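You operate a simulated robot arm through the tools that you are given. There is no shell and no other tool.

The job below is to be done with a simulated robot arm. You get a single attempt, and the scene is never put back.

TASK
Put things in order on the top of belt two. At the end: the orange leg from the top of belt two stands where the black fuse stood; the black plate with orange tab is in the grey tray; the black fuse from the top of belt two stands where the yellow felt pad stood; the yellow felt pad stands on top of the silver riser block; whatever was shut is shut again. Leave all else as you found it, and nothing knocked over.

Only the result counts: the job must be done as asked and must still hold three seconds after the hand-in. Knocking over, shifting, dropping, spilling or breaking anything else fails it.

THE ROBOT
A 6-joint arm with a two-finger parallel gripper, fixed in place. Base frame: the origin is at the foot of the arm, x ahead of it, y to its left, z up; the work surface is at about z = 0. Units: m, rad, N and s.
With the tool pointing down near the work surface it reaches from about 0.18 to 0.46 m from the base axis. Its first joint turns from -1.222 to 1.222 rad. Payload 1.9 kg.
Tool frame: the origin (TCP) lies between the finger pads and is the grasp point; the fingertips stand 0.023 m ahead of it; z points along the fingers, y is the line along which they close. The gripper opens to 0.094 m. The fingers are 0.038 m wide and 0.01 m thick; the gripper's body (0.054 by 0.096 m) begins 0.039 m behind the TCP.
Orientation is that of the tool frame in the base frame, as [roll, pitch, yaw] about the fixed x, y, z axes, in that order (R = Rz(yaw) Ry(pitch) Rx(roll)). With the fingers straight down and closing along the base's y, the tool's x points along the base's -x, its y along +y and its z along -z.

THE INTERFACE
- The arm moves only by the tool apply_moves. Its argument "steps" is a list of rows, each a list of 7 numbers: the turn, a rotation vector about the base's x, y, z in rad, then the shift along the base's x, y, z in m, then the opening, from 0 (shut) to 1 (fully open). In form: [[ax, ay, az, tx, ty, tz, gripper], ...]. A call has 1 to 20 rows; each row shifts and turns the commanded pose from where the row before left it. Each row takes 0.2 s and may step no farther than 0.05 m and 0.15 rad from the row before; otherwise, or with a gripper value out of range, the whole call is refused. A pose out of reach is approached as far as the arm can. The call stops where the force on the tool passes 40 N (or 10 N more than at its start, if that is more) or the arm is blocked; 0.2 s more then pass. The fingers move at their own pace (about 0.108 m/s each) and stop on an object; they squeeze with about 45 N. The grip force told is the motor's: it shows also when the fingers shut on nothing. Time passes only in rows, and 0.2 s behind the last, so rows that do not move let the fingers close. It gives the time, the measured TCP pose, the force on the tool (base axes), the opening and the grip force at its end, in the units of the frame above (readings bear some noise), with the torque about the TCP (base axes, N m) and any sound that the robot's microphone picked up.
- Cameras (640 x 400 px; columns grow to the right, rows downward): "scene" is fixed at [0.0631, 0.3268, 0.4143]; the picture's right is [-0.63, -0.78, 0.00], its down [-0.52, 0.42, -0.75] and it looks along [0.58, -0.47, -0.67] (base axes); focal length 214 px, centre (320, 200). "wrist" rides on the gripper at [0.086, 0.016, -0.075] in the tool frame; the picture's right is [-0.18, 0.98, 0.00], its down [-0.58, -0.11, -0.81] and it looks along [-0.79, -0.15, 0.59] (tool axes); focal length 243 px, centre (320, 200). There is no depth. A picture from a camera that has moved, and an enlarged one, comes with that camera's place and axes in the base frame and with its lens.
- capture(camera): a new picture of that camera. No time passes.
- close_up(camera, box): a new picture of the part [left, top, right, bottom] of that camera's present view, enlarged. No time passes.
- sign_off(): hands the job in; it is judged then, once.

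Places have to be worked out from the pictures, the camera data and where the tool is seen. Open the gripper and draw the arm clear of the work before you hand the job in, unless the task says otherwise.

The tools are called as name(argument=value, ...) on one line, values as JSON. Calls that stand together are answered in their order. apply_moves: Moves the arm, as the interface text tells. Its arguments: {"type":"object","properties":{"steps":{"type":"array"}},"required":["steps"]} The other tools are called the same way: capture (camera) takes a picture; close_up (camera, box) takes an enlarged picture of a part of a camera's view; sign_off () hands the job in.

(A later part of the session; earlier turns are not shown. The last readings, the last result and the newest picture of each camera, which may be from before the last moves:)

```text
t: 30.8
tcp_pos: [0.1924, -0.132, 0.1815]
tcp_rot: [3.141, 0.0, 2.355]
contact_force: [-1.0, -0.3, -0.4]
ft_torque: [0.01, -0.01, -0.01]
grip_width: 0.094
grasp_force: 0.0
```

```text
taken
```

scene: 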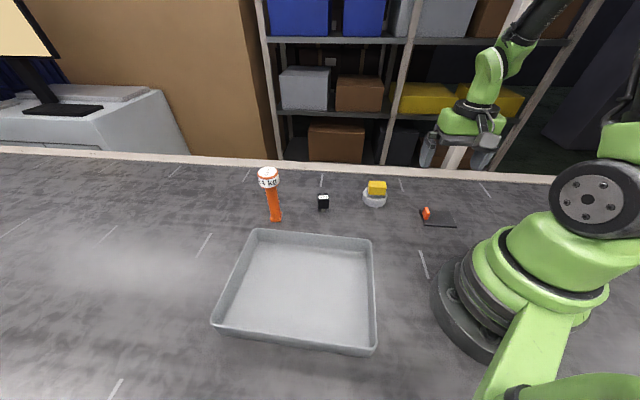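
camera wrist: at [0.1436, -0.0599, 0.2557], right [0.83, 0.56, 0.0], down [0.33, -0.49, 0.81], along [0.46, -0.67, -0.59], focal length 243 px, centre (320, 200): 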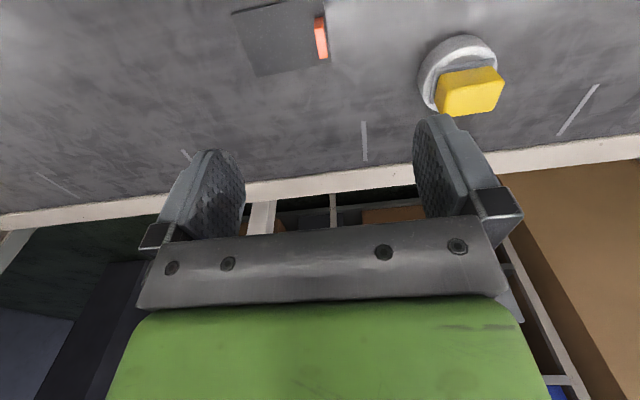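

Fuse and pad look right in the scene. I zoom on the fuse and on the tab to check positions.

close_up(camera="wrist", box=[220, 0, 340, 80])

close_up(camera="scene", box=[307, 187, 339, 217])

```text
5.00 times, centred on (280, 40) of wrist
camera zoom: at [0.1436, -0.0599, 0.2557], right [0.83, 0.56, 0.0], down [0.33, -0.49, 0.81], along [0.46, -0.67, -0.59], focal length 1213 px, centre (520, 1000)
```

zoom: 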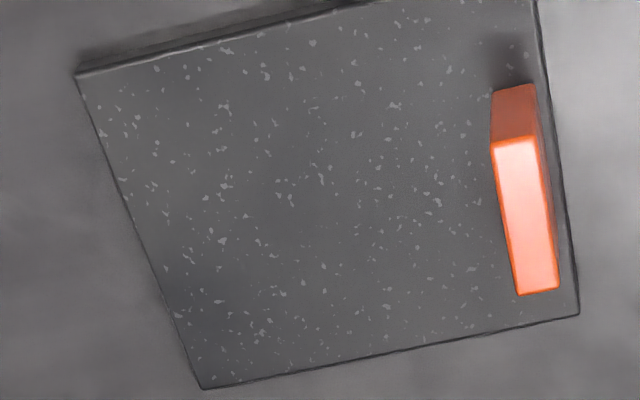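

```text
13.33 times, centred on (323, 202) of scene
camera zoom: at [0.0631, 0.3268, 0.4143], right [-0.63, -0.77, 0.0], down [-0.52, 0.42, -0.75], along [0.58, -0.47, -0.67], focal length 2860 px, centre (280, 173)
```

zoom: 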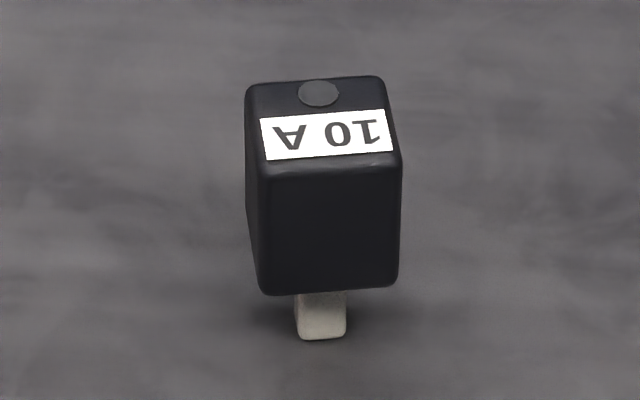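

Tab centre re-measured at (0.1938, -0.1315); fuse stands at ≈ (0.381, 0.058–0.060). I lower around the tab to TCP z ≈ 0.032 (fingertips ~3 mm above the plate).

apply_moves(steps=[[0, 0, 0, 0.0007, 0.0006, -0.04, 1], [0, 0, 0, 0, 0, -0.04, 1], [0, 0, 0, 0, 0, -0.03, 1], [0, 0, 0, 0, 0, -0.02, 1], [0, 0, 0, 0, 0, -0.01, 1], [0, 0, 0, 0, 0, -0.005, 1], [0, 0, 0, 0, 0, 0, 1], [0, 0, 0, 0, 0, 0, 1]])

capture(camera="wrist")

close_up(camera="scene", box=[400, 170, 480, 240])

```text
t: 32.6
tcp_pos: [0.1949, -0.1313, 0.0376]
tcp_rot: [-3.14, 0.003, 2.358]
contact_force: [0.3, 0.1, -0.3]
ft_torque: [-0.01, 0.01, 0.01]
grip_width: 0.0938
grasp_force: 0.1
```

```text
taken
camera wrist: at [0.1447, -0.0589, 0.1116], right [0.82, 0.57, 0.0], down [0.33, -0.49, 0.81], along [0.46, -0.67, -0.59], focal length 243 px, centre (320, 200)
```

wrist: 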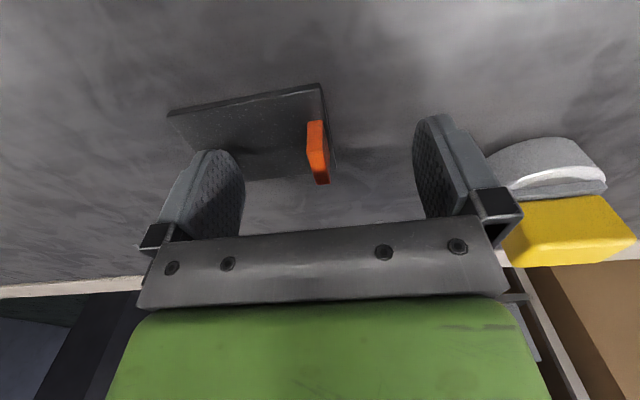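

```text
5.71 times, centred on (440, 205) of scene
camera zoom: at [0.0631, 0.3268, 0.4143], right [-0.63, -0.78, 0.0], down [-0.52, 0.42, -0.75], along [0.58, -0.47, -0.67], focal length 1226 px, centre (-366, 171)
```

zoom: 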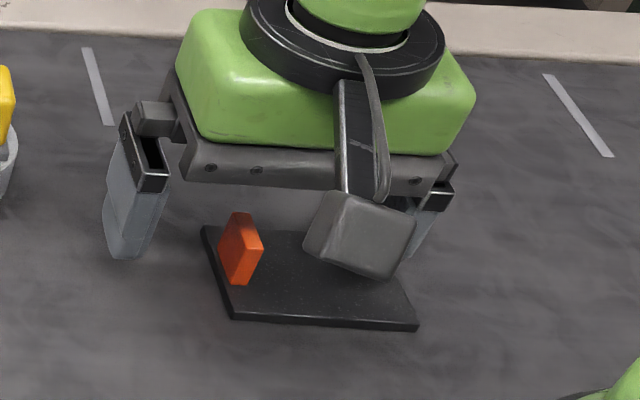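

Jaws straddle the tab centrally. I go down 4 mm more, then close.

apply_moves(steps=[[0, 0, 0, 0, 0, -0.002, 1], [0, 0, 0, 0, 0, -0.002, 1], [0, 0, 0, 0, 0, 0, 1], [0, 0, 0, 0, 0, 0, 0.5], [0, 0, 0, 0, 0, 0, 0.25], [0, 0, 0, 0, 0, 0, 0], [0, 0, 0, 0, 0, 0, 0], [0, 0, 0, 0, 0, 0, 0], [0, 0, 0, 0, 0, 0, 0]])

capture(camera="wrist")

close_up(camera="scene", box=[400, 170, 480, 240])

```text
t: 34.6
tcp_pos: [0.1941, -0.1314, 0.0338]
tcp_rot: [3.14, 0.003, 2.356]
contact_force: [0.1, -1.3, 0.6]
ft_torque: [-0.02, 0.04, 0.03]
grip_width: 0.0073
grasp_force: 45.5
```

```text
taken
camera wrist: at [0.1448, -0.0583, 0.1072], right [0.82, 0.57, 0.0], down [0.33, -0.49, 0.81], along [0.46, -0.67, -0.59], focal length 243 px, centre (320, 200)
```

wrist: 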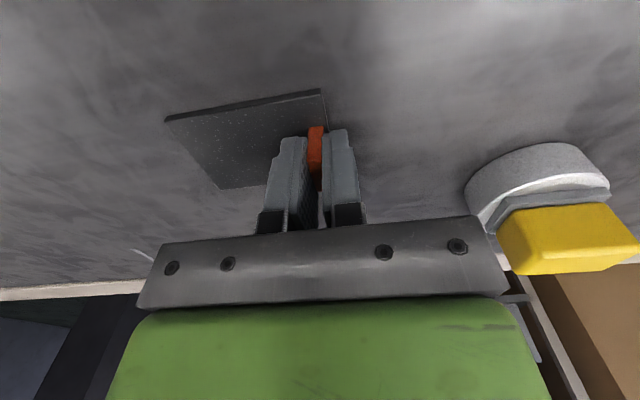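

```text
5.71 times, centred on (440, 205) of scene
camera zoom: at [0.0631, 0.3268, 0.4143], right [-0.63, -0.78, 0.0], down [-0.52, 0.42, -0.75], along [0.58, -0.47, -0.67], focal length 1226 px, centre (-366, 171)
```

zoom: 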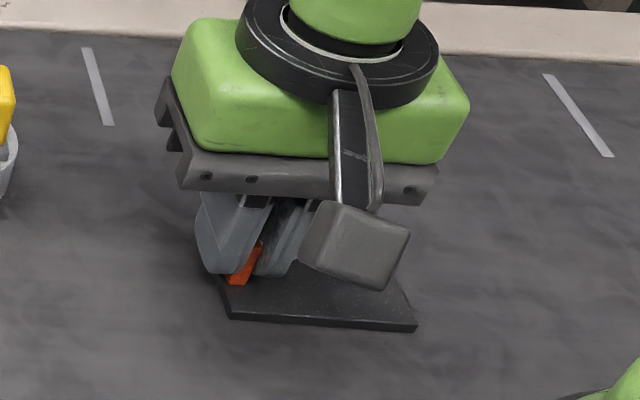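

The tab is held at 7.3 mm. I lift slowly and check the plate stays level.

apply_moves(steps=[[0, 0, 0, 0, 0, 0.005, 0], [0, 0, 0, 0, 0, 0.015, 0], [0, 0, 0, 0, 0, 0.03, 0], [0, 0, 0, 0, 0, 0.04, 0], [0, 0, 0, 0, 0, 0.04, 0], [0, 0, 0, 0, 0, 0, 0]])

capture(camera="wrist")

close_up(camera="scene", box=[390, 110, 490, 230])

```text
t: 36.0
tcp_pos: [0.1935, -0.1332, 0.1644]
tcp_rot: [3.14, 0.0, 2.358]
contact_force: [-0.3, 0.5, -0.1]
ft_torque: [-0.01, -0.04, 0.01]
grip_width: 0.0076
grasp_force: 45.2
```

```text
taken
camera wrist: at [0.1437, -0.0589, 0.2379], right [0.82, 0.57, 0.0], down [0.33, -0.49, 0.81], along [0.46, -0.66, -0.59], focal length 243 px, centre (320, 200)
```

wrist: 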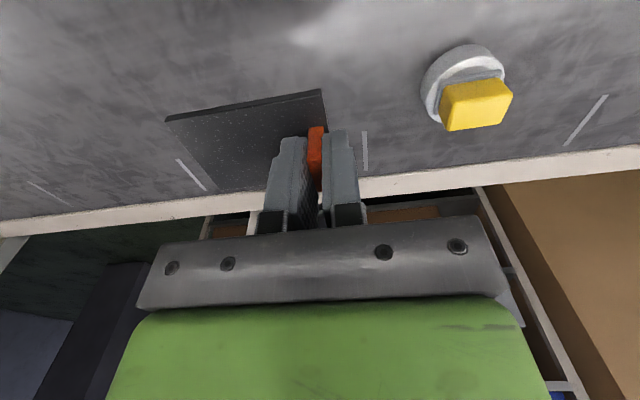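

```text
3.33 times, centred on (440, 170) of scene
camera zoom: at [0.0631, 0.3268, 0.4143], right [-0.63, -0.78, 0.0], down [-0.52, 0.42, -0.75], along [0.58, -0.47, -0.67], focal length 715 px, centre (-80, 300)
```

zoom: 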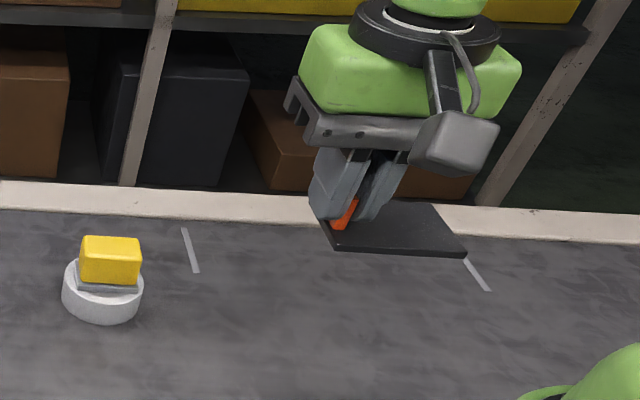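

The plate is lifted level and firmly held. I carry it over the tray on a curved path clear of the other things, turning +90° so its long side lies across the tray, with the tab headed to about (0.218, 0.248).

apply_moves(steps=[[0, 0, 0.1309, 0.0141, 0.0283, 0, 0], [0, 0, 0.1309, 0.0141, 0.0283, 0, 0], [0, 0, 0.1309, 0.0141, 0.0283, 0, 0], [0, 0, 0.1309, 0.0141, 0.0283, 0, 0], [0, 0, 0.1309, 0, 0.035, 0, 0], [0, 0, 0.1309, 0, 0.035, 0, 0], [0, 0, 0.1309, 0, 0.035, 0, 0], [0, 0, 0.1309, 0, 0.035, 0, 0], [0, 0, 0.1309, -0.008, 0.032, 0, 0], [0, 0, 0.1309, -0.008, 0.032, 0, 0], [0, 0, 0.1309, -0.008, 0.032, 0, 0], [0, 0, 0.1309, -0.008, 0.032, 0, 0], [0, 0, 0, 0, 0, 0, 0], [0, 0, 0, 0, 0, 0, 0]])

capture(camera="scene")

capture(camera="wrist")

```text
t: 39.0
tcp_pos: [0.2188, 0.251, 0.1638]
tcp_rot: [-3.141, 0.001, -2.353]
contact_force: [-0.2, -0.2, -0.7]
ft_torque: [0.03, -0.01, -0.03]
grip_width: 0.0072
grasp_force: 45.2
```

```text
taken
```

scene: 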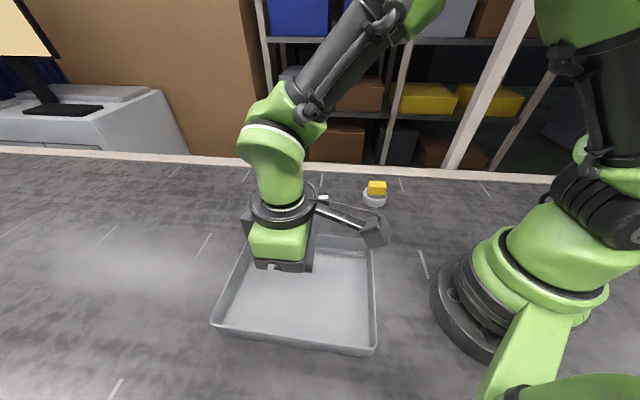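

```text
taken
camera wrist: at [0.1468, 0.2008, 0.2366], right [-0.57, 0.82, 0.0], down [0.49, 0.33, 0.81], along [0.66, 0.46, -0.59], focal length 243 px, centre (320, 200)
```

wrist: 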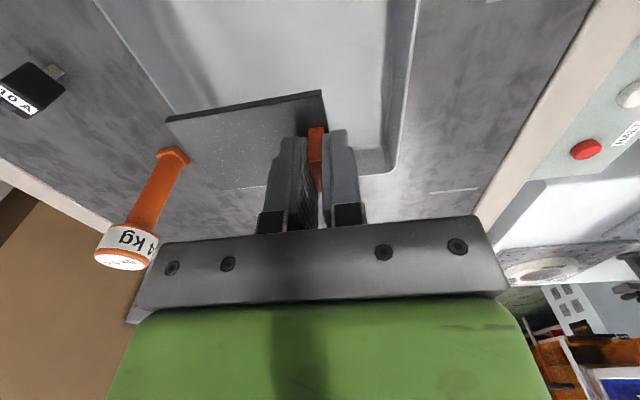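

Over the tray; TCP at (0.219, 0.250, 0.162). I shift ~8 mm toward the tray middle for finger room at the wall and lower until the plate is about 10 mm above the floor.

apply_moves(steps=[[0, 0, 0, 0.0075, -0.0085, 0, 0], [0, 0, 0, 0, 0, -0.035, 0], [0, 0, 0, 0, 0, -0.035, 0], [0, 0, 0, 0, 0, -0.025, 0], [0, 0, 0, 0, 0, -0.015, 0], [0, 0, 0, 0, 0, -0.005, 0], [0, 0, 0, 0, 0, 0, 0], [0, 0, 0, 0, 0, 0, 0]])

capture(camera="scene")

capture(camera="wrist")

```text
t: 40.8
tcp_pos: [0.2262, 0.2406, 0.0488]
tcp_rot: [-3.142, 0.002, -2.356]
contact_force: [0.7, -0.1, -1.4]
ft_torque: [0.04, 0.03, 0.01]
grip_width: 0.007
grasp_force: 45.0
```

```text
taken
```

scene: 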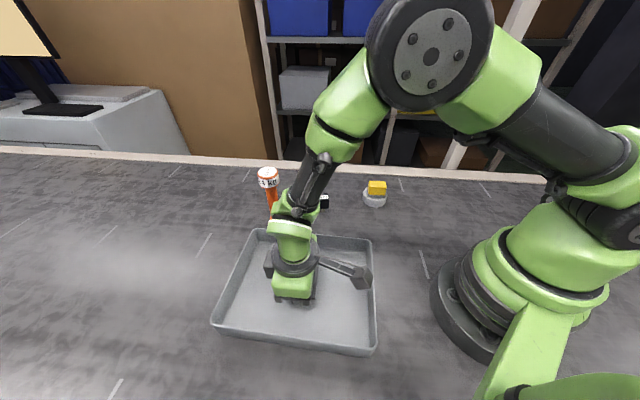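

```text
taken
camera wrist: at [0.1545, 0.1914, 0.1224], right [-0.57, 0.82, 0.0], down [0.49, 0.33, 0.81], along [0.67, 0.46, -0.59], focal length 243 px, centre (320, 200)
```

wrist: 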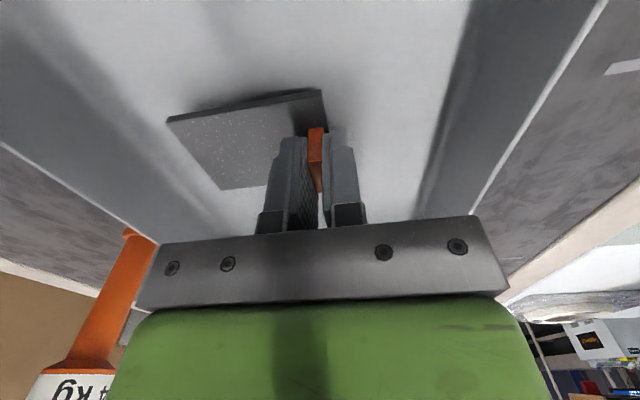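

Free of the walls, plate level, ~10 mm above the floor. I lower in decreasing steps watching the force.

apply_moves(steps=[[0, 0, 0, 0, 0, -0.004, 0], [0, 0, 0, 0, 0, -0.003, 0], [0, 0, 0, 0, 0, 0, 0]])

apply_moves(steps=[[0, 0, 0, 0, 0, -0.001, 0], [0, 0, 0, 0, 0, 0, 0]])

close_up(camera="wrist", box=[150, 70, 350, 210])

```text
t: 41.6
tcp_pos: [0.2268, 0.2413, 0.0417]
tcp_rot: [3.142, 0.002, -2.354]
contact_force: [0.5, -0.9, -0.9]
ft_torque: [0.03, 0.0, 0.01]
grip_width: 0.0073
grasp_force: 44.9
```

```text
t: 42.2
tcp_pos: [0.2257, 0.2413, 0.0404]
tcp_rot: [3.14, 0.002, -2.353]
contact_force: [0.0, -0.1, -1.3]
ft_torque: [0.02, 0.05, -0.03]
grip_width: 0.0074
grasp_force: 44.9
```

```text
2.86 times, centred on (250, 140) of wrist
camera zoom: at [0.1536, 0.1916, 0.1143], right [-0.57, 0.82, 0.0], down [0.49, 0.33, 0.81], along [0.67, 0.46, -0.59], focal length 693 px, centre (520, 371)
```

zoom: 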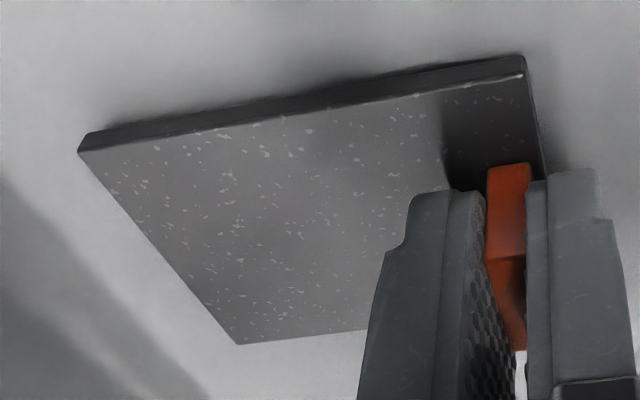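

Nearly touching: the shadow closes in, plate bottom ~4 mm or less up. I continue in 1 mm steps.

apply_moves(steps=[[0, 0, 0, 0, 0, -0.001, 0], [0, 0, 0, 0, 0, 0, 0]])

apply_moves(steps=[[0, 0, 0, 0, 0, -0.001, 0], [0, 0, 0, 0, 0, 0, 0]])

```text
t: 42.8
tcp_pos: [0.2244, 0.2413, 0.0404]
tcp_rot: [3.14, 0.004, -2.356]
contact_force: [-0.1, 0.2, -0.9]
ft_torque: [0.04, 0.03, 0.02]
grip_width: 0.0071
grasp_force: 45.1
```

```text
t: 43.4
tcp_pos: [0.2258, 0.2418, 0.0386]
tcp_rot: [3.14, 0.002, -2.356]
contact_force: [0.0, 0.7, -0.6]
ft_torque: [0.0, 0.01, 0.0]
grip_width: 0.0073
grasp_force: 45.0
```

Still no contact; I carry on downward by 1 mm steps.

apply_moves(steps=[[0, 0, 0, 0, 0, -0.001, 0], [0, 0, 0, 0, 0, 0, 0]])

close_up(camera="wrist", box=[150, 70, 350, 210])

```text
t: 44.0
tcp_pos: [0.2264, 0.242, 0.0384]
tcp_rot: [3.141, 0.001, -2.356]
contact_force: [0.2, 0.0, -0.4]
ft_torque: [0.0, 0.03, 0.05]
grip_width: 0.0073
grasp_force: 44.6
```

```text
2.86 times, centred on (250, 140) of wrist
camera zoom: at [0.1539, 0.1916, 0.1116], right [-0.57, 0.82, 0.0], down [0.49, 0.33, 0.81], along [0.67, 0.46, -0.59], focal length 693 px, centre (520, 371)
```

zoom: 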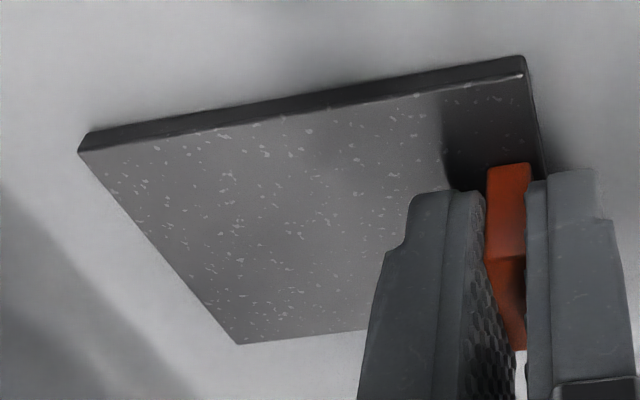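

Still hanging free, very close. I keep lowering in sub-millimetre steps.

apply_moves(steps=[[0, 0, 0, 0, 0, -0.0008, 0], [0, 0, 0, 0, 0, 0, 0]])

apply_moves(steps=[[0, 0, 0, 0, 0, -0.0008, 0], [0, 0, 0, 0, 0, 0, 0]])

```text
t: 44.6
tcp_pos: [0.2265, 0.2411, 0.0364]
tcp_rot: [-3.141, 0.002, -2.355]
contact_force: [-0.1, 0.9, 0.7]
ft_torque: [0.01, -0.01, 0.01]
grip_width: 0.0072
grasp_force: 45.2
```

```text
t: 45.2
tcp_pos: [0.225, 0.2416, 0.0377]
tcp_rot: [3.139, 0.002, -2.355]
contact_force: [-5.0, -5.1, 27.8]
ft_torque: [-0.27, 0.15, -0.06]
grip_width: 0.0074
grasp_force: 44.8
```

Contact with the tray floor (28 N). I back off 0.7 mm and open the jaws partway, which suffices for the 7 mm tab and keeps clear of the wall.

apply_moves(steps=[[0, 0, 0, 0, 0, 0.0007, 0], [0, 0, 0, 0, 0, 0, 0], [0, 0, 0, 0, 0, 0, 0.2], [0, 0, 0, 0, 0, 0, 0.4], [0, 0, 0, 0, 0, 0, 0.4]])

capture(camera="wrist")

```text
t: 46.4
tcp_pos: [0.2256, 0.2422, 0.038]
tcp_rot: [3.141, 0.001, -2.355]
contact_force: [0.0, 0.5, 0.7]
ft_torque: [0.03, 0.01, -0.02]
grip_width: 0.0376
grasp_force: 0.1
```

```text
taken
camera wrist: at [0.1537, 0.1917, 0.1112], right [-0.57, 0.82, 0.0], down [0.49, 0.33, 0.81], along [0.67, 0.46, -0.59], focal length 243 px, centre (320, 200)
```

wrist: 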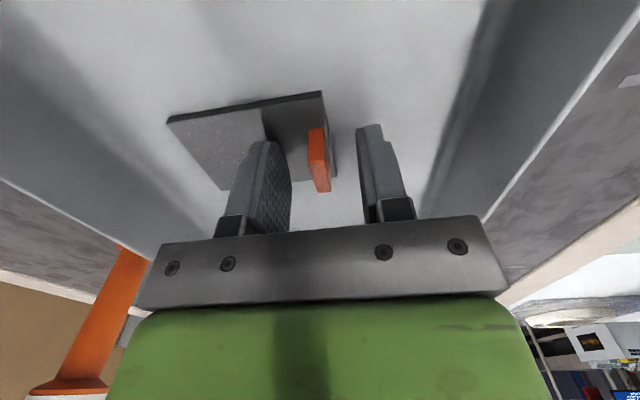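

The plate lies flat in the tray, tab upright, fingers clear. I rise straight up to z ≈ 0.23 and take bearings on the leg.

apply_moves(steps=[[0, 0, 0, 0, 0, 0.01, 0.4], [0, 0, 0, 0, 0, 0.03, 0.4], [0, 0, 0, 0, 0, 0.045, 0.4], [0, 0, 0, 0, 0, 0.045, 0.6], [0, 0, 0, 0, 0, 0.045, 1], [0, 0, 0, 0, 0, 0.02, 1], [0, 0, 0, 0, 0, 0, 1], [0, 0, 0, 0, 0, 0, 1]])

capture(camera="wrist")

capture(camera="scene")

```text
t: 48.2
tcp_pos: [0.2281, 0.2417, 0.231]
tcp_rot: [-3.141, 0.003, -2.354]
contact_force: [-0.3, -0.1, -0.1]
ft_torque: [0.01, 0.03, 0.01]
grip_width: 0.0938
grasp_force: 0.2
```

```text
taken
camera wrist: at [0.1556, 0.1923, 0.3049], right [-0.57, 0.82, 0.0], down [0.49, 0.33, 0.81], along [0.67, 0.46, -0.59], focal length 243 px, centre (320, 200)
```

wrist: 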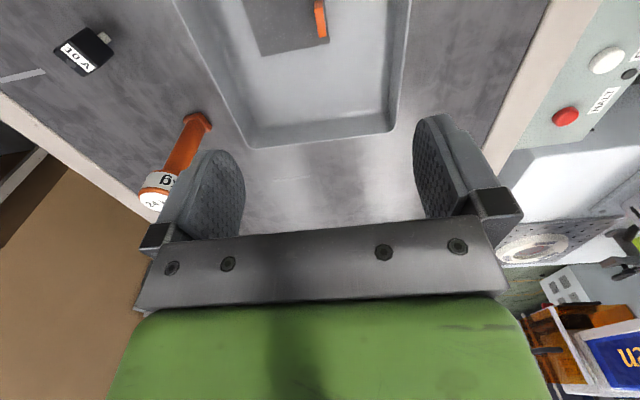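

```text
taken
```

scene: 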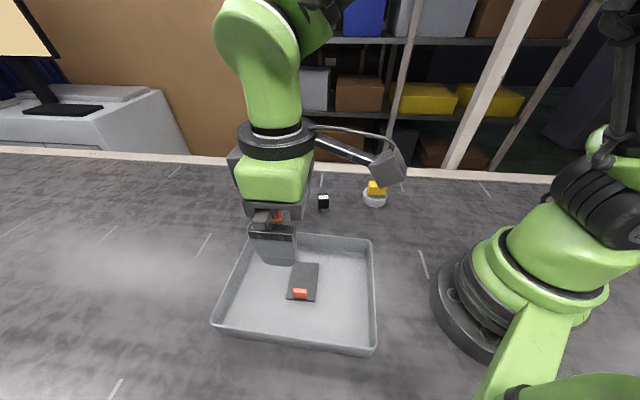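

Plate with tab now rests in the tray. For a clear look at the leg I move to about (0.33, 0.13, 0.27), turning the tool to face the leg radially.

apply_moves(steps=[[0, 0, -0.137, 0.0258, -0.0278, 0.01, 1], [0, 0, -0.137, 0.0258, -0.0278, 0.01, 1], [0, 0, -0.137, 0.0258, -0.0278, 0.01, 1], [0, 0, 0, 0.0258, -0.0278, 0.01, 1], [0, 0, 0, 0, 0, 0, 1], [0, 0, 0, 0, 0, 0, 1]])

capture(camera="wrist")

```text
t: 49.6
tcp_pos: [0.3309, 0.1293, 0.2693]
tcp_rot: [3.141, 0.001, -2.767]
contact_force: [0.6, 0.6, 0.3]
ft_torque: [-0.06, 0.01, 0.0]
grip_width: 0.0941
grasp_force: 0.0
```

```text
taken
camera wrist: at [0.2452, 0.1129, 0.3425], right [-0.19, 0.98, 0.0], down [0.58, 0.11, 0.81], along [0.79, 0.15, -0.59], focal length 243 px, centre (320, 200)
```

wrist: 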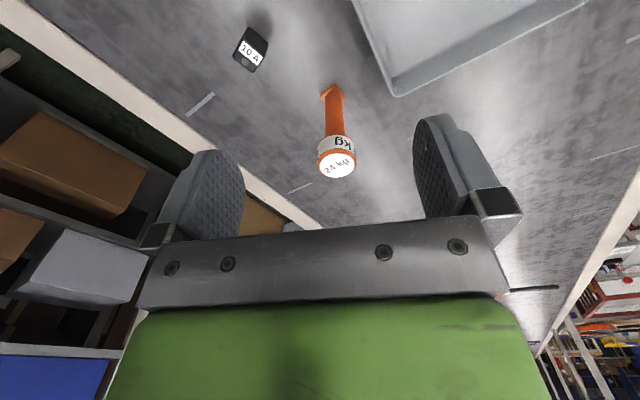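

The leg is in full view between the fingers. I zoom on its head and foot to fix its axis.

close_up(camera="wrist", box=[300, 76, 380, 186])

close_up(camera="wrist", box=[310, 125, 366, 185])

close_up(camera="wrist", box=[312, 78, 352, 108])

close_up(camera="scene", box=[250, 160, 300, 228])

```text
3.64 times, centred on (340, 131) of wrist
camera zoom: at [0.2452, 0.1129, 0.3425], right [-0.19, 0.98, 0.0], down [0.58, 0.11, 0.81], along [0.79, 0.15, -0.59], focal length 882 px, centre (247, 451)
```

zoom: 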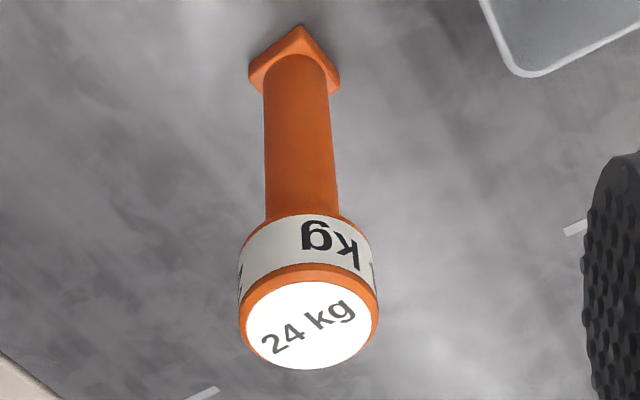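

```text
6.67 times, centred on (338, 155) of wrist
camera zoom: at [0.2452, 0.1129, 0.3425], right [-0.19, 0.98, 0.0], down [0.58, 0.11, 0.81], along [0.79, 0.15, -0.59], focal length 1618 px, centre (200, 500)
```

zoom: 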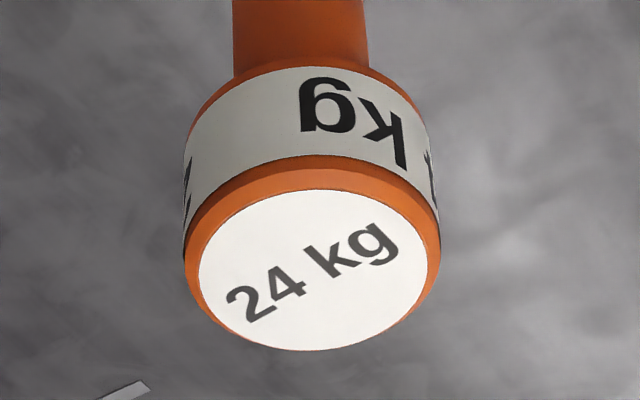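

```text
13.33 times, centred on (332, 93) of wrist
camera zoom: at [0.2452, 0.1129, 0.3425], right [-0.19, 0.98, 0.0], down [0.58, 0.11, 0.81], along [0.79, 0.15, -0.59], focal length 3235 px, centre (160, 1627)
```

zoom: 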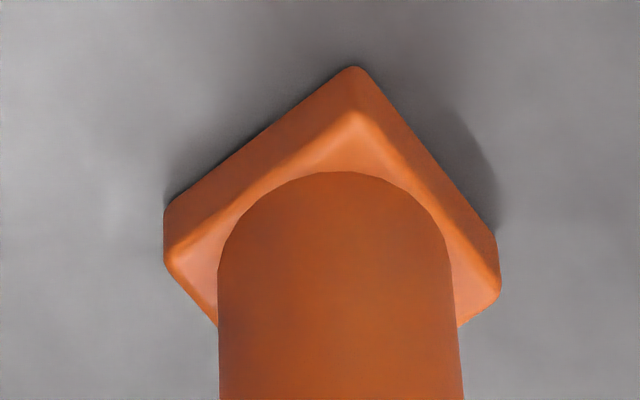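

```text
5.88 times, centred on (275, 194) of scene
camera zoom: at [0.0631, 0.3268, 0.4143], right [-0.63, -0.77, 0.0], down [-0.52, 0.42, -0.75], along [0.58, -0.47, -0.67], focal length 1262 px, centre (585, 235)
```

zoom: 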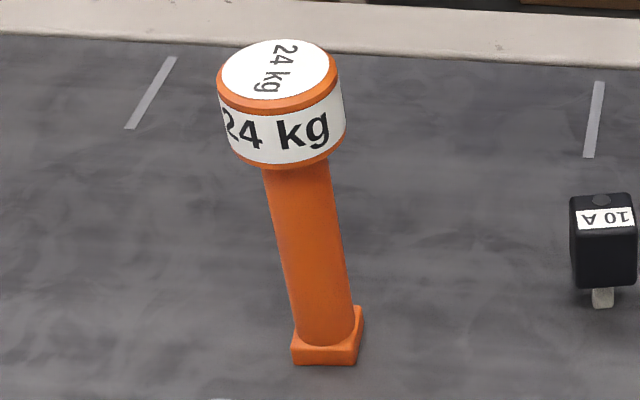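

Triangulated: leg axis at (0.438, 0.1705), head Ø ≈ 0.044 from z ≈ 0.118 to 0.1465, vertical. I move over it at z ≈ 0.22 to see whether that radius (0.47 m) is reachable.

apply_moves(steps=[[0, 0, 0, 0.0267, 0.01025, -0.006, 1], [0, 0, 0, 0.0267, 0.01025, -0.01, 1], [0, 0, 0, 0.0267, 0.01025, -0.015, 1], [0, 0, 0, 0.0267, 0.01025, -0.0165, 1], [0, 0, 0, 0, 0, 0, 1], [0, 0, 0, 0, 0, 0, 1]])

capture(camera="wrist")

close_up(camera="scene", box=[220, 90, 340, 230])

```text
t: 51.0
tcp_pos: [0.4176, 0.1664, 0.2198]
tcp_rot: [3.139, 0.001, -2.766]
contact_force: [-0.1, -0.6, 0.4]
ft_torque: [0.03, -0.04, 0.0]
grip_width: 0.0939
grasp_force: 0.0
out of reach, approached as far as the arm can: row 4
```

```text
taken
camera wrist: at [0.3314, 0.1502, 0.2936], right [-0.19, 0.98, 0.0], down [0.58, 0.11, 0.81], along [0.79, 0.15, -0.59], focal length 243 px, centre (320, 200)
```

wrist: 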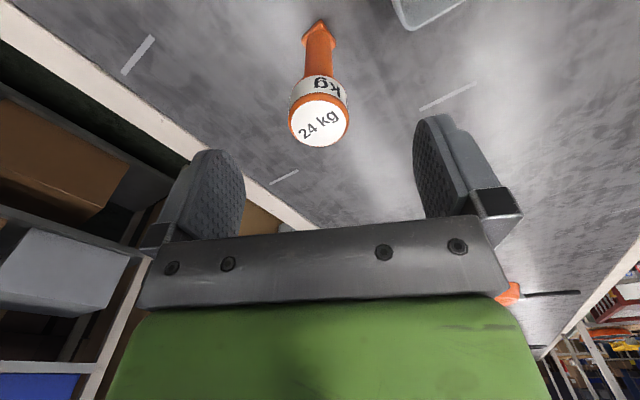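

```text
2.86 times, centred on (280, 160) of scene
camera zoom: at [0.0631, 0.3268, 0.4143], right [-0.63, -0.78, 0.0], down [-0.52, 0.42, -0.75], along [0.58, -0.47, -0.67], focal length 613 px, centre (434, 314)
```

zoom: 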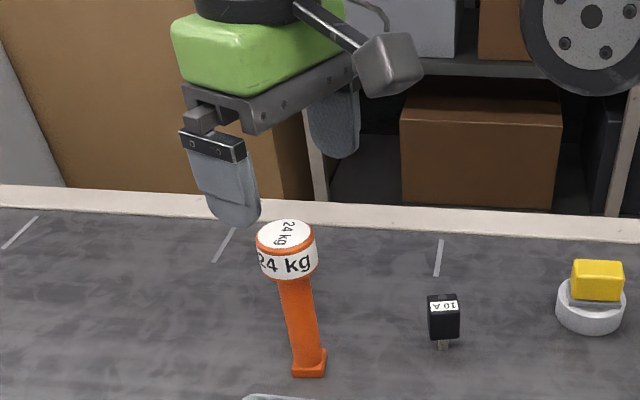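

At z = 0.22 the arm stops at radius 0.449 (about 20 mm short), still vertical. Reach should grow lower down, so I descend with jaws straddling the head and watch how far out it gets.

apply_moves(steps=[[0, 0, 0, 0, 0, -0.02, 1], [0, 0, 0, 0, 0, -0.02, 1], [0, 0, 0, 0, 0, 0, 1]])

capture(camera="wrist")

```text
t: 51.8
tcp_pos: [0.4159, 0.1667, 0.1808]
tcp_rot: [3.14, 0.002, -2.766]
contact_force: [-0.2, -0.4, 0.3]
ft_torque: [-0.01, -0.02, 0.0]
grip_width: 0.0941
grasp_force: 0.0
```

```text
taken
camera wrist: at [0.3306, 0.1505, 0.2549], right [-0.19, 0.98, 0.0], down [0.58, 0.11, 0.81], along [0.79, 0.15, -0.59], focal length 243 px, centre (320, 200)
```

wrist: 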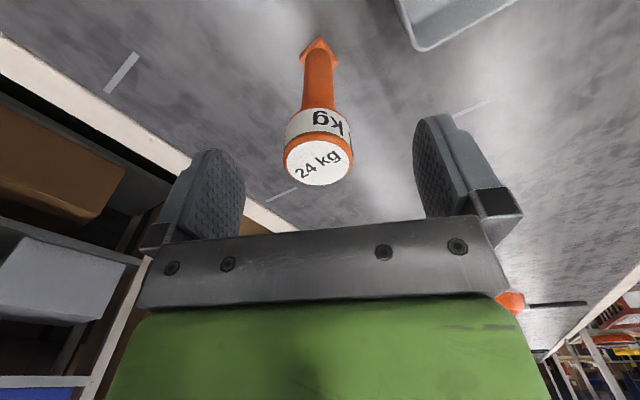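

The arm moved straight down from the reachable pose, now at (0.4165, 0.167, 0.180) with the fingertips still above the head. I try moving out to (0.4315, 0.168), which would put the head within the pads.

apply_moves(steps=[[0, 0, 0, 0.005, -0.002, -0.005, 1], [0, 0, 0, 0.005, 0.0008, 0, 1], [0, 0, 0, 0.005, 0.002, 0, 1], [0, 0, 0, 0, 0, 0, 1]])

capture(camera="wrist")

```text
t: 52.8
tcp_pos: [0.4274, 0.168, 0.1752]
tcp_rot: [3.141, 0.001, -2.765]
contact_force: [0.3, -0.4, 0.1]
ft_torque: [0.03, 0.02, 0.03]
grip_width: 0.094
grasp_force: 0.0
out of reach, approached as far as the arm can: row 3
```

```text
taken
camera wrist: at [0.3402, 0.1512, 0.2491], right [-0.19, 0.98, 0.0], down [0.58, 0.11, 0.81], along [0.79, 0.15, -0.59], focal length 243 px, centre (320, 200)
```

wrist: 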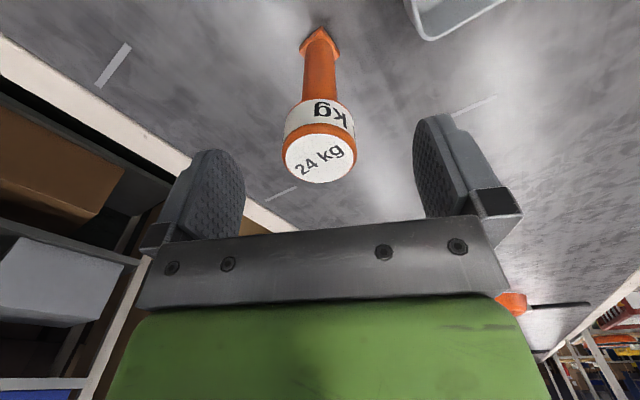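

Radius grew to 0.458 m here; the head axis is 12 mm beyond the TCP radially and centred tangentially. I go down to z ≈ 0.134 and push a little farther out.

apply_moves(steps=[[0, 0, 0, 0, 0, -0.015, 1], [0, 0, 0, 0, 0, -0.015, 1], [0, 0, 0, 0, 0, -0.011, 1], [0, 0, 0, 0.004, 0.001, 0, 1], [0, 0, 0, 0.0035, 0.001, 0, 1], [0, 0, 0, 0, 0, 0, 1]])

capture(camera="wrist")

close_up(camera="scene", box=[230, 120, 330, 230])

```text
t: 54.2
tcp_pos: [0.4304, 0.17, 0.1337]
tcp_rot: [-3.141, 0.001, -2.768]
contact_force: [-0.8, 0.0, -0.1]
ft_torque: [-0.02, 0.0, 0.06]
grip_width: 0.0944
grasp_force: 0.0
out of reach, approached as far as the arm can: row 5
```

```text
taken
camera wrist: at [0.3435, 0.1527, 0.2077], right [-0.19, 0.98, 0.0], down [0.58, 0.11, 0.81], along [0.79, 0.15, -0.59], focal length 243 px, centre (320, 200)
```

wrist: 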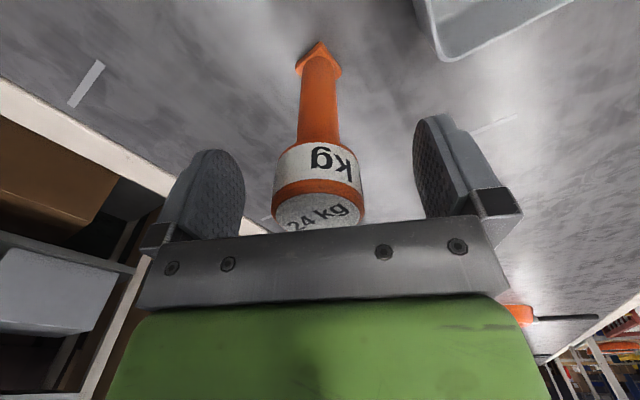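

```text
3.64 times, centred on (280, 175) of scene
camera zoom: at [0.0631, 0.3268, 0.4143], right [-0.63, -0.78, 0.0], down [-0.52, 0.42, -0.75], along [0.58, -0.47, -0.67], focal length 780 px, centre (466, 291)
```

zoom: 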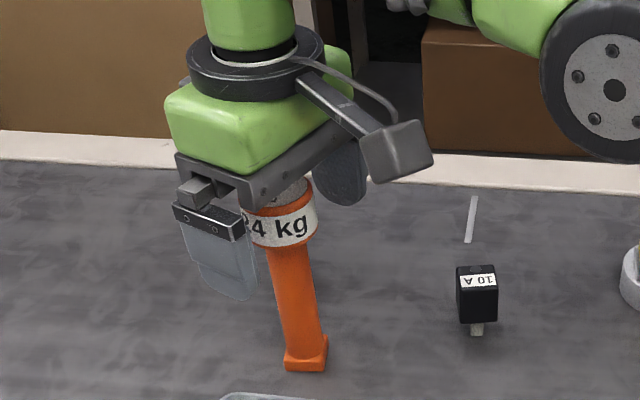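

The head sits between the pads, 8 mm beyond TCP radially (within the 19 mm half-width). I zoom to check the sideways centring before closing.

close_up(camera="wrist", box=[240, 120, 440, 245])

close_up(camera="wrist", box=[280, 30, 360, 90])

```text
3.20 times, centred on (340, 182) of wrist
camera zoom: at [0.3435, 0.1527, 0.2077], right [-0.19, 0.98, 0.0], down [0.58, 0.11, 0.81], along [0.79, 0.15, -0.59], focal length 776 px, centre (256, 256)
```

zoom: 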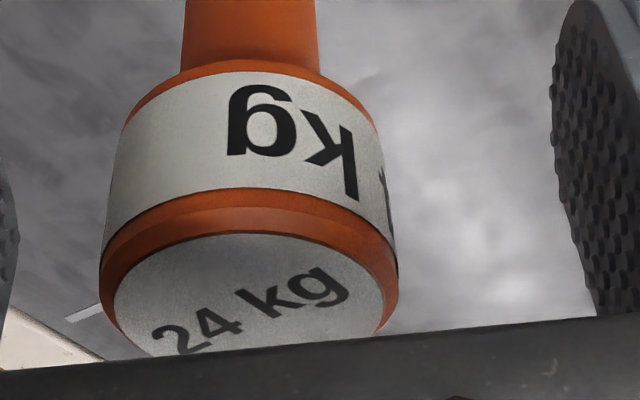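

```text
6.67 times, centred on (320, 60) of wrist
camera zoom: at [0.3435, 0.1527, 0.2077], right [-0.19, 0.98, 0.0], down [0.58, 0.11, 0.81], along [0.79, 0.15, -0.59], focal length 1618 px, centre (320, 1133)
```

zoom: 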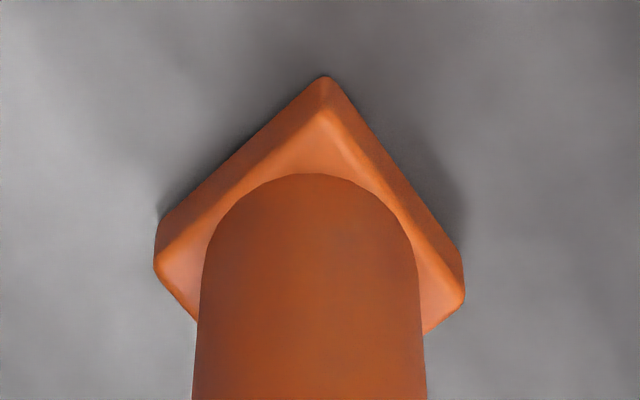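

The head is ~2.3 mm off to the negative side of the jaw centre. I shift the tool sideways by that to avoid pushing the tall leg over when closing.

apply_moves(steps=[[0, 0, 0, 0.0008, -0.0022, 0, 1], [0, 0, 0, 0, 0, 0, 1], [0, 0, 0, 0, 0, 0, 1]])

close_up(camera="wrist", box=[160, 110, 500, 245])

```text
t: 55.0
tcp_pos: [0.4304, 0.1668, 0.1337]
tcp_rot: [-3.14, 0.0, -2.766]
contact_force: [-0.6, 0.3, -0.4]
ft_torque: [0.0, 0.01, 0.0]
grip_width: 0.094
grasp_force: 0.0
```

```text
1.88 times, centred on (330, 178) of wrist
camera zoom: at [0.3441, 0.1503, 0.208], right [-0.19, 0.98, 0.0], down [0.58, 0.11, 0.81], along [0.79, 0.15, -0.59], focal length 457 px, centre (301, 242)
```

zoom: 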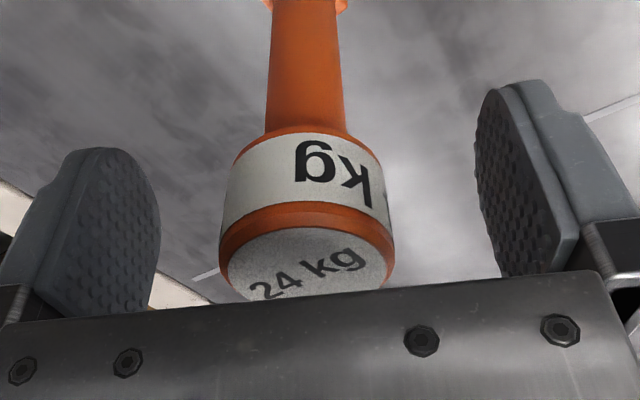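

Now centred within ~0.5 mm. I close gradually onto the head.

apply_moves(steps=[[0, 0, 0, 0, 0, 0, 0.6], [0, 0, 0, 0, 0, 0, 0.52], [0, 0, 0, 0, 0, 0, 0.49], [0, 0, 0, 0, 0, 0, 0.47], [0, 0, 0, 0, 0, 0, 0.45], [0, 0, 0, 0, 0, 0, 0.42], [0, 0, 0, 0, 0, 0, 0.3], [0, 0, 0, 0, 0, 0, 0], [0, 0, 0, 0, 0, 0, 0], [0, 0, 0, 0, 0, 0, 0]])

capture(camera="wrist")

close_up(camera="scene", box=[230, 120, 330, 230])

```text
t: 57.2
tcp_pos: [0.4315, 0.1671, 0.1342]
tcp_rot: [-3.142, 0.002, -2.765]
contact_force: [0.4, -1.5, 1.0]
ft_torque: [-0.08, 0.03, 0.03]
grip_width: 0.0435
grasp_force: 44.8
```

```text
taken
camera wrist: at [0.3441, 0.1503, 0.2081], right [-0.19, 0.98, 0.0], down [0.58, 0.11, 0.81], along [0.79, 0.15, -0.59], focal length 243 px, centre (320, 200)
```

wrist: 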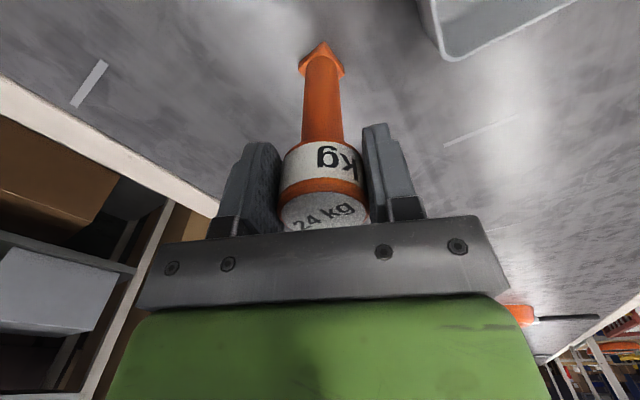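

```text
3.64 times, centred on (280, 175) of scene
camera zoom: at [0.0631, 0.3268, 0.4143], right [-0.63, -0.78, 0.0], down [-0.52, 0.42, -0.75], along [0.58, -0.47, -0.67], focal length 780 px, centre (466, 291)
```

zoom: 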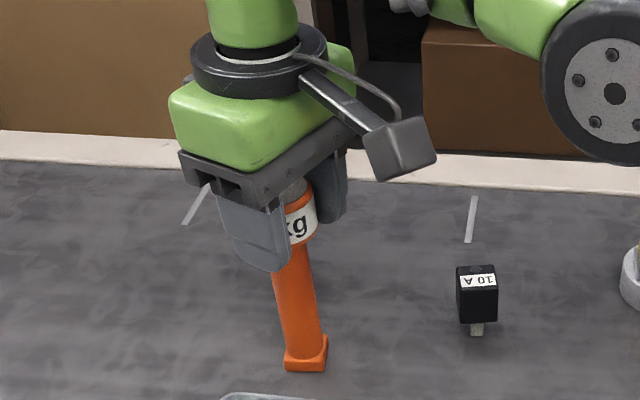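

The head is held at 43.5 mm, leg still upright. I lift 5 mm first, then rise while drawing inward since reach shrinks with height, and read the load.

apply_moves(steps=[[0, 0, 0, -0.0006, -0.0002, 0.003, 0], [0, 0, 0, -0.002, -0.0008, 0.004, 0], [0, 0, 0, -0.006, -0.0024, 0.01, 0], [0, 0, 0, -0.012, -0.0047, 0.02, 0], [0, 0, 0, 0, 0, 0, 0], [0, 0, 0, 0, 0, 0, 0]])

capture(camera="wrist")

close_up(camera="scene", box=[230, 120, 330, 230])

```text
t: 58.6
tcp_pos: [0.4261, 0.1641, 0.1747]
tcp_rot: [3.139, 0.0, -2.766]
contact_force: [0.4, 0.8, -8.4]
ft_torque: [-0.05, 0.03, 0.03]
grip_width: 0.0433
grasp_force: 44.6
out of reach, approached as far as the arm can: row 3, 4
```

```text
taken
camera wrist: at [0.34, 0.1476, 0.2467], right [-0.19, 0.98, 0.0], down [0.58, 0.11, 0.81], along [0.79, 0.15, -0.59], focal length 243 px, centre (320, 200)
```

wrist: 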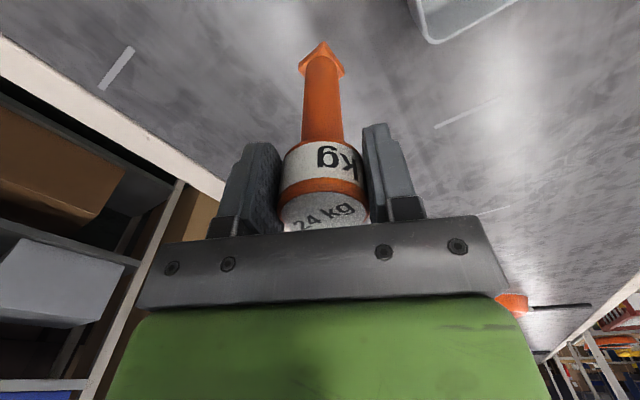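

```text
3.64 times, centred on (280, 175) of scene
camera zoom: at [0.0632, 0.3268, 0.4143], right [-0.63, -0.78, 0.0], down [-0.52, 0.42, -0.74], along [0.58, -0.47, -0.67], focal length 780 px, centre (466, 291)
```

zoom: 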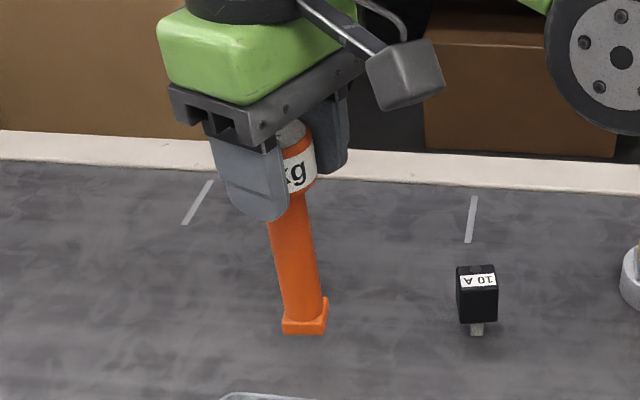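

The leg weighs about 0.85 kg (8.4 N) and hangs straight with no slip. I draw inward while rising to z ≈ 0.235, pass over the low things, and turn to +57.5° while going above the fuse's old place (TCP target (0.2216, -0.0215), since the leg axis is 9 mm ahead of the TCP).

apply_moves(steps=[[0, 0, 0, -0.02, -0.008, 0.005, 0], [0, 0, 0, -0.03, -0.012, 0.02, 0], [0, 0, 0, -0.03, -0.015, 0.025, 0], [0, 0, 0.126, -0.03, -0.03, 0.013, 0], [0, 0, 0.126, -0.03, -0.035, 0, 0], [0, 0, 0.126, -0.03, -0.035, 0, 0], [0, 0, 0.126, -0.02, -0.03, 0, 0], [0, 0, 0.126, -0.0144, -0.0205, 0, 0], [0, 0, 0, 0, 0, 0, 0], [0, 0, 0, 0, 0, 0, 0], [0, 0, 0, 0, 0, 0, 0]])

capture(camera="wrist")

capture(camera="scene")

```text
t: 59.8
tcp_pos: [0.3966, 0.1177, 0.2994]
tcp_rot: [-3.077, -0.052, -2.669]
contact_force: [184.3, 77.7, -179.7]
ft_torque: [-3.84, 1.09, -3.67]
grip_width: 0.0433
grasp_force: 45.0
out of reach, approached as far as the arm can: row 1, 2, 3, 4, 5
stopped in row 5: the force on the tool passed its limit at 666 N (the readings are from after the stop); the commanded pose is now the measured one
```

```text
taken
camera wrist: at [0.3142, 0.0995, 0.3755], right [-0.29, 0.96, -0.07], down [0.58, 0.23, 0.78], along [0.76, 0.18, -0.62], focal length 243 px, centre (320, 200)
```

wrist: 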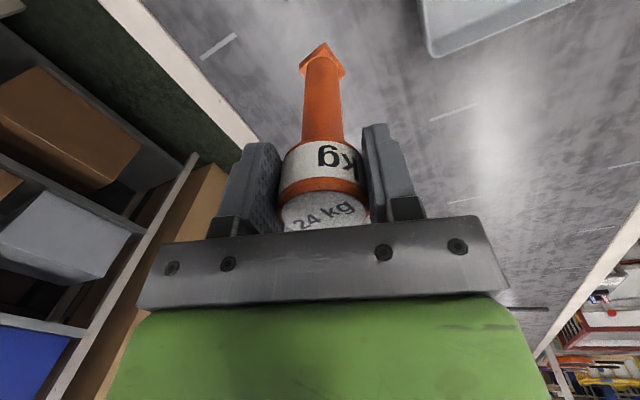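

```text
taken
```

scene: 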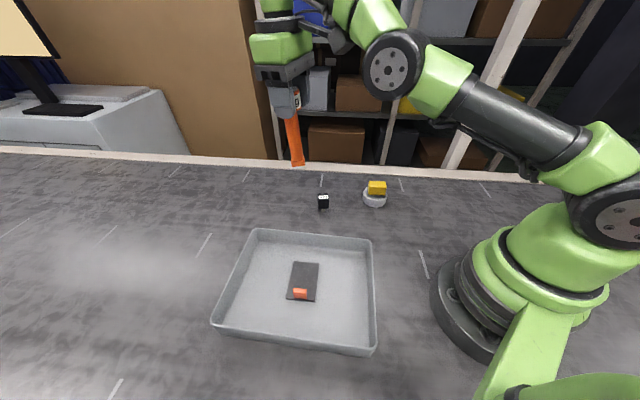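

The arm jumped near its reach limit and stopped at (0.397, 0.118, 0.299), slightly tilted; the leg is still gripped and the other things look untouched. I hold still for a moment and re-read.

apply_moves(steps=[[0, 0, 0, 0, 0, 0, 0], [0, 0, 0, 0, 0, 0, 0], [0, 0, 0, 0, 0, 0, 0]])

capture(camera="scene")

capture(camera="wrist")

```text
t: 60.6
tcp_pos: [0.3989, 0.1173, 0.3004]
tcp_rot: [-3.074, -0.05, -2.665]
contact_force: [189.7, 70.9, -168.6]
ft_torque: [-3.48, 2.65, -3.04]
grip_width: 0.0435
grasp_force: 45.2
```

```text
taken
```

scene: 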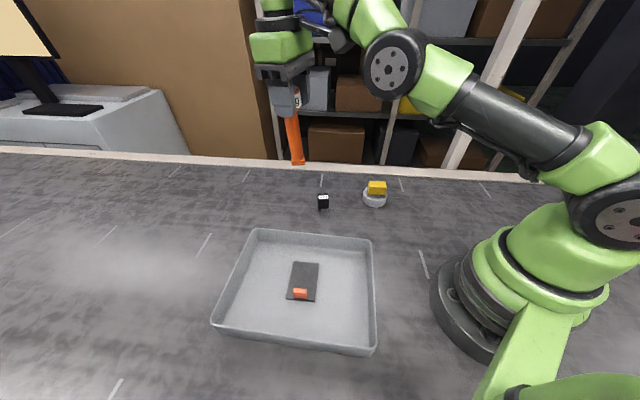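

```text
taken
camera wrist: at [0.3142, 0.0986, 0.3764], right [-0.29, 0.95, -0.08], down [0.58, 0.24, 0.78], along [0.76, 0.18, -0.62], focal length 243 px, centre (320, 200)
```

wrist: 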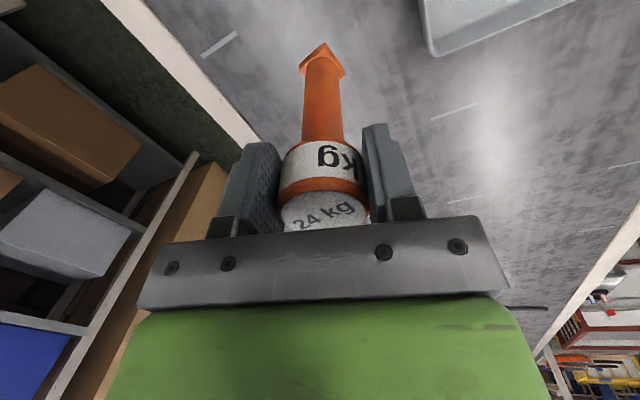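

A steady ~260 N force remains, so some part of the hand seems jammed, probably the camera box against the arm's own link. I zoom in on the hand.

close_up(camera="scene", box=[230, 0, 470, 170])

close_up(camera="scene", box=[240, 0, 360, 80])

```text
2.35 times, centred on (350, 85) of scene
camera zoom: at [0.0632, 0.3268, 0.4143], right [-0.63, -0.78, 0.0], down [-0.52, 0.42, -0.74], along [0.58, -0.47, -0.67], focal length 505 px, centre (249, 471)
```

zoom: 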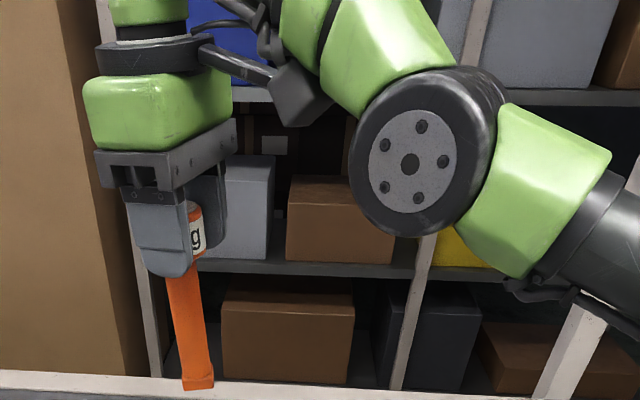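

```text
5.00 times, centred on (300, 40) of scene
camera zoom: at [0.0632, 0.3268, 0.4143], right [-0.63, -0.78, 0.0], down [-0.52, 0.42, -0.74], along [0.58, -0.47, -0.67], focal length 1072 px, centre (420, 1000)
```

zoom: 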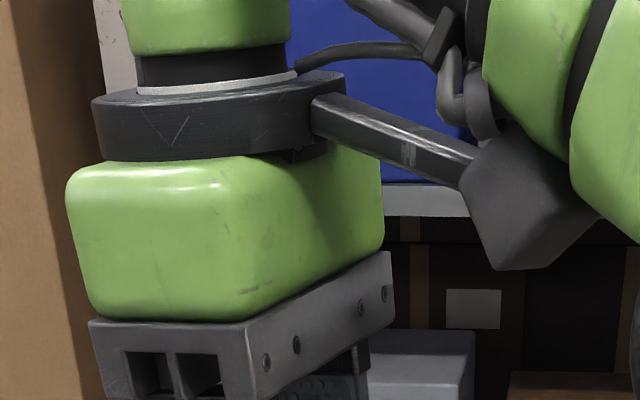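

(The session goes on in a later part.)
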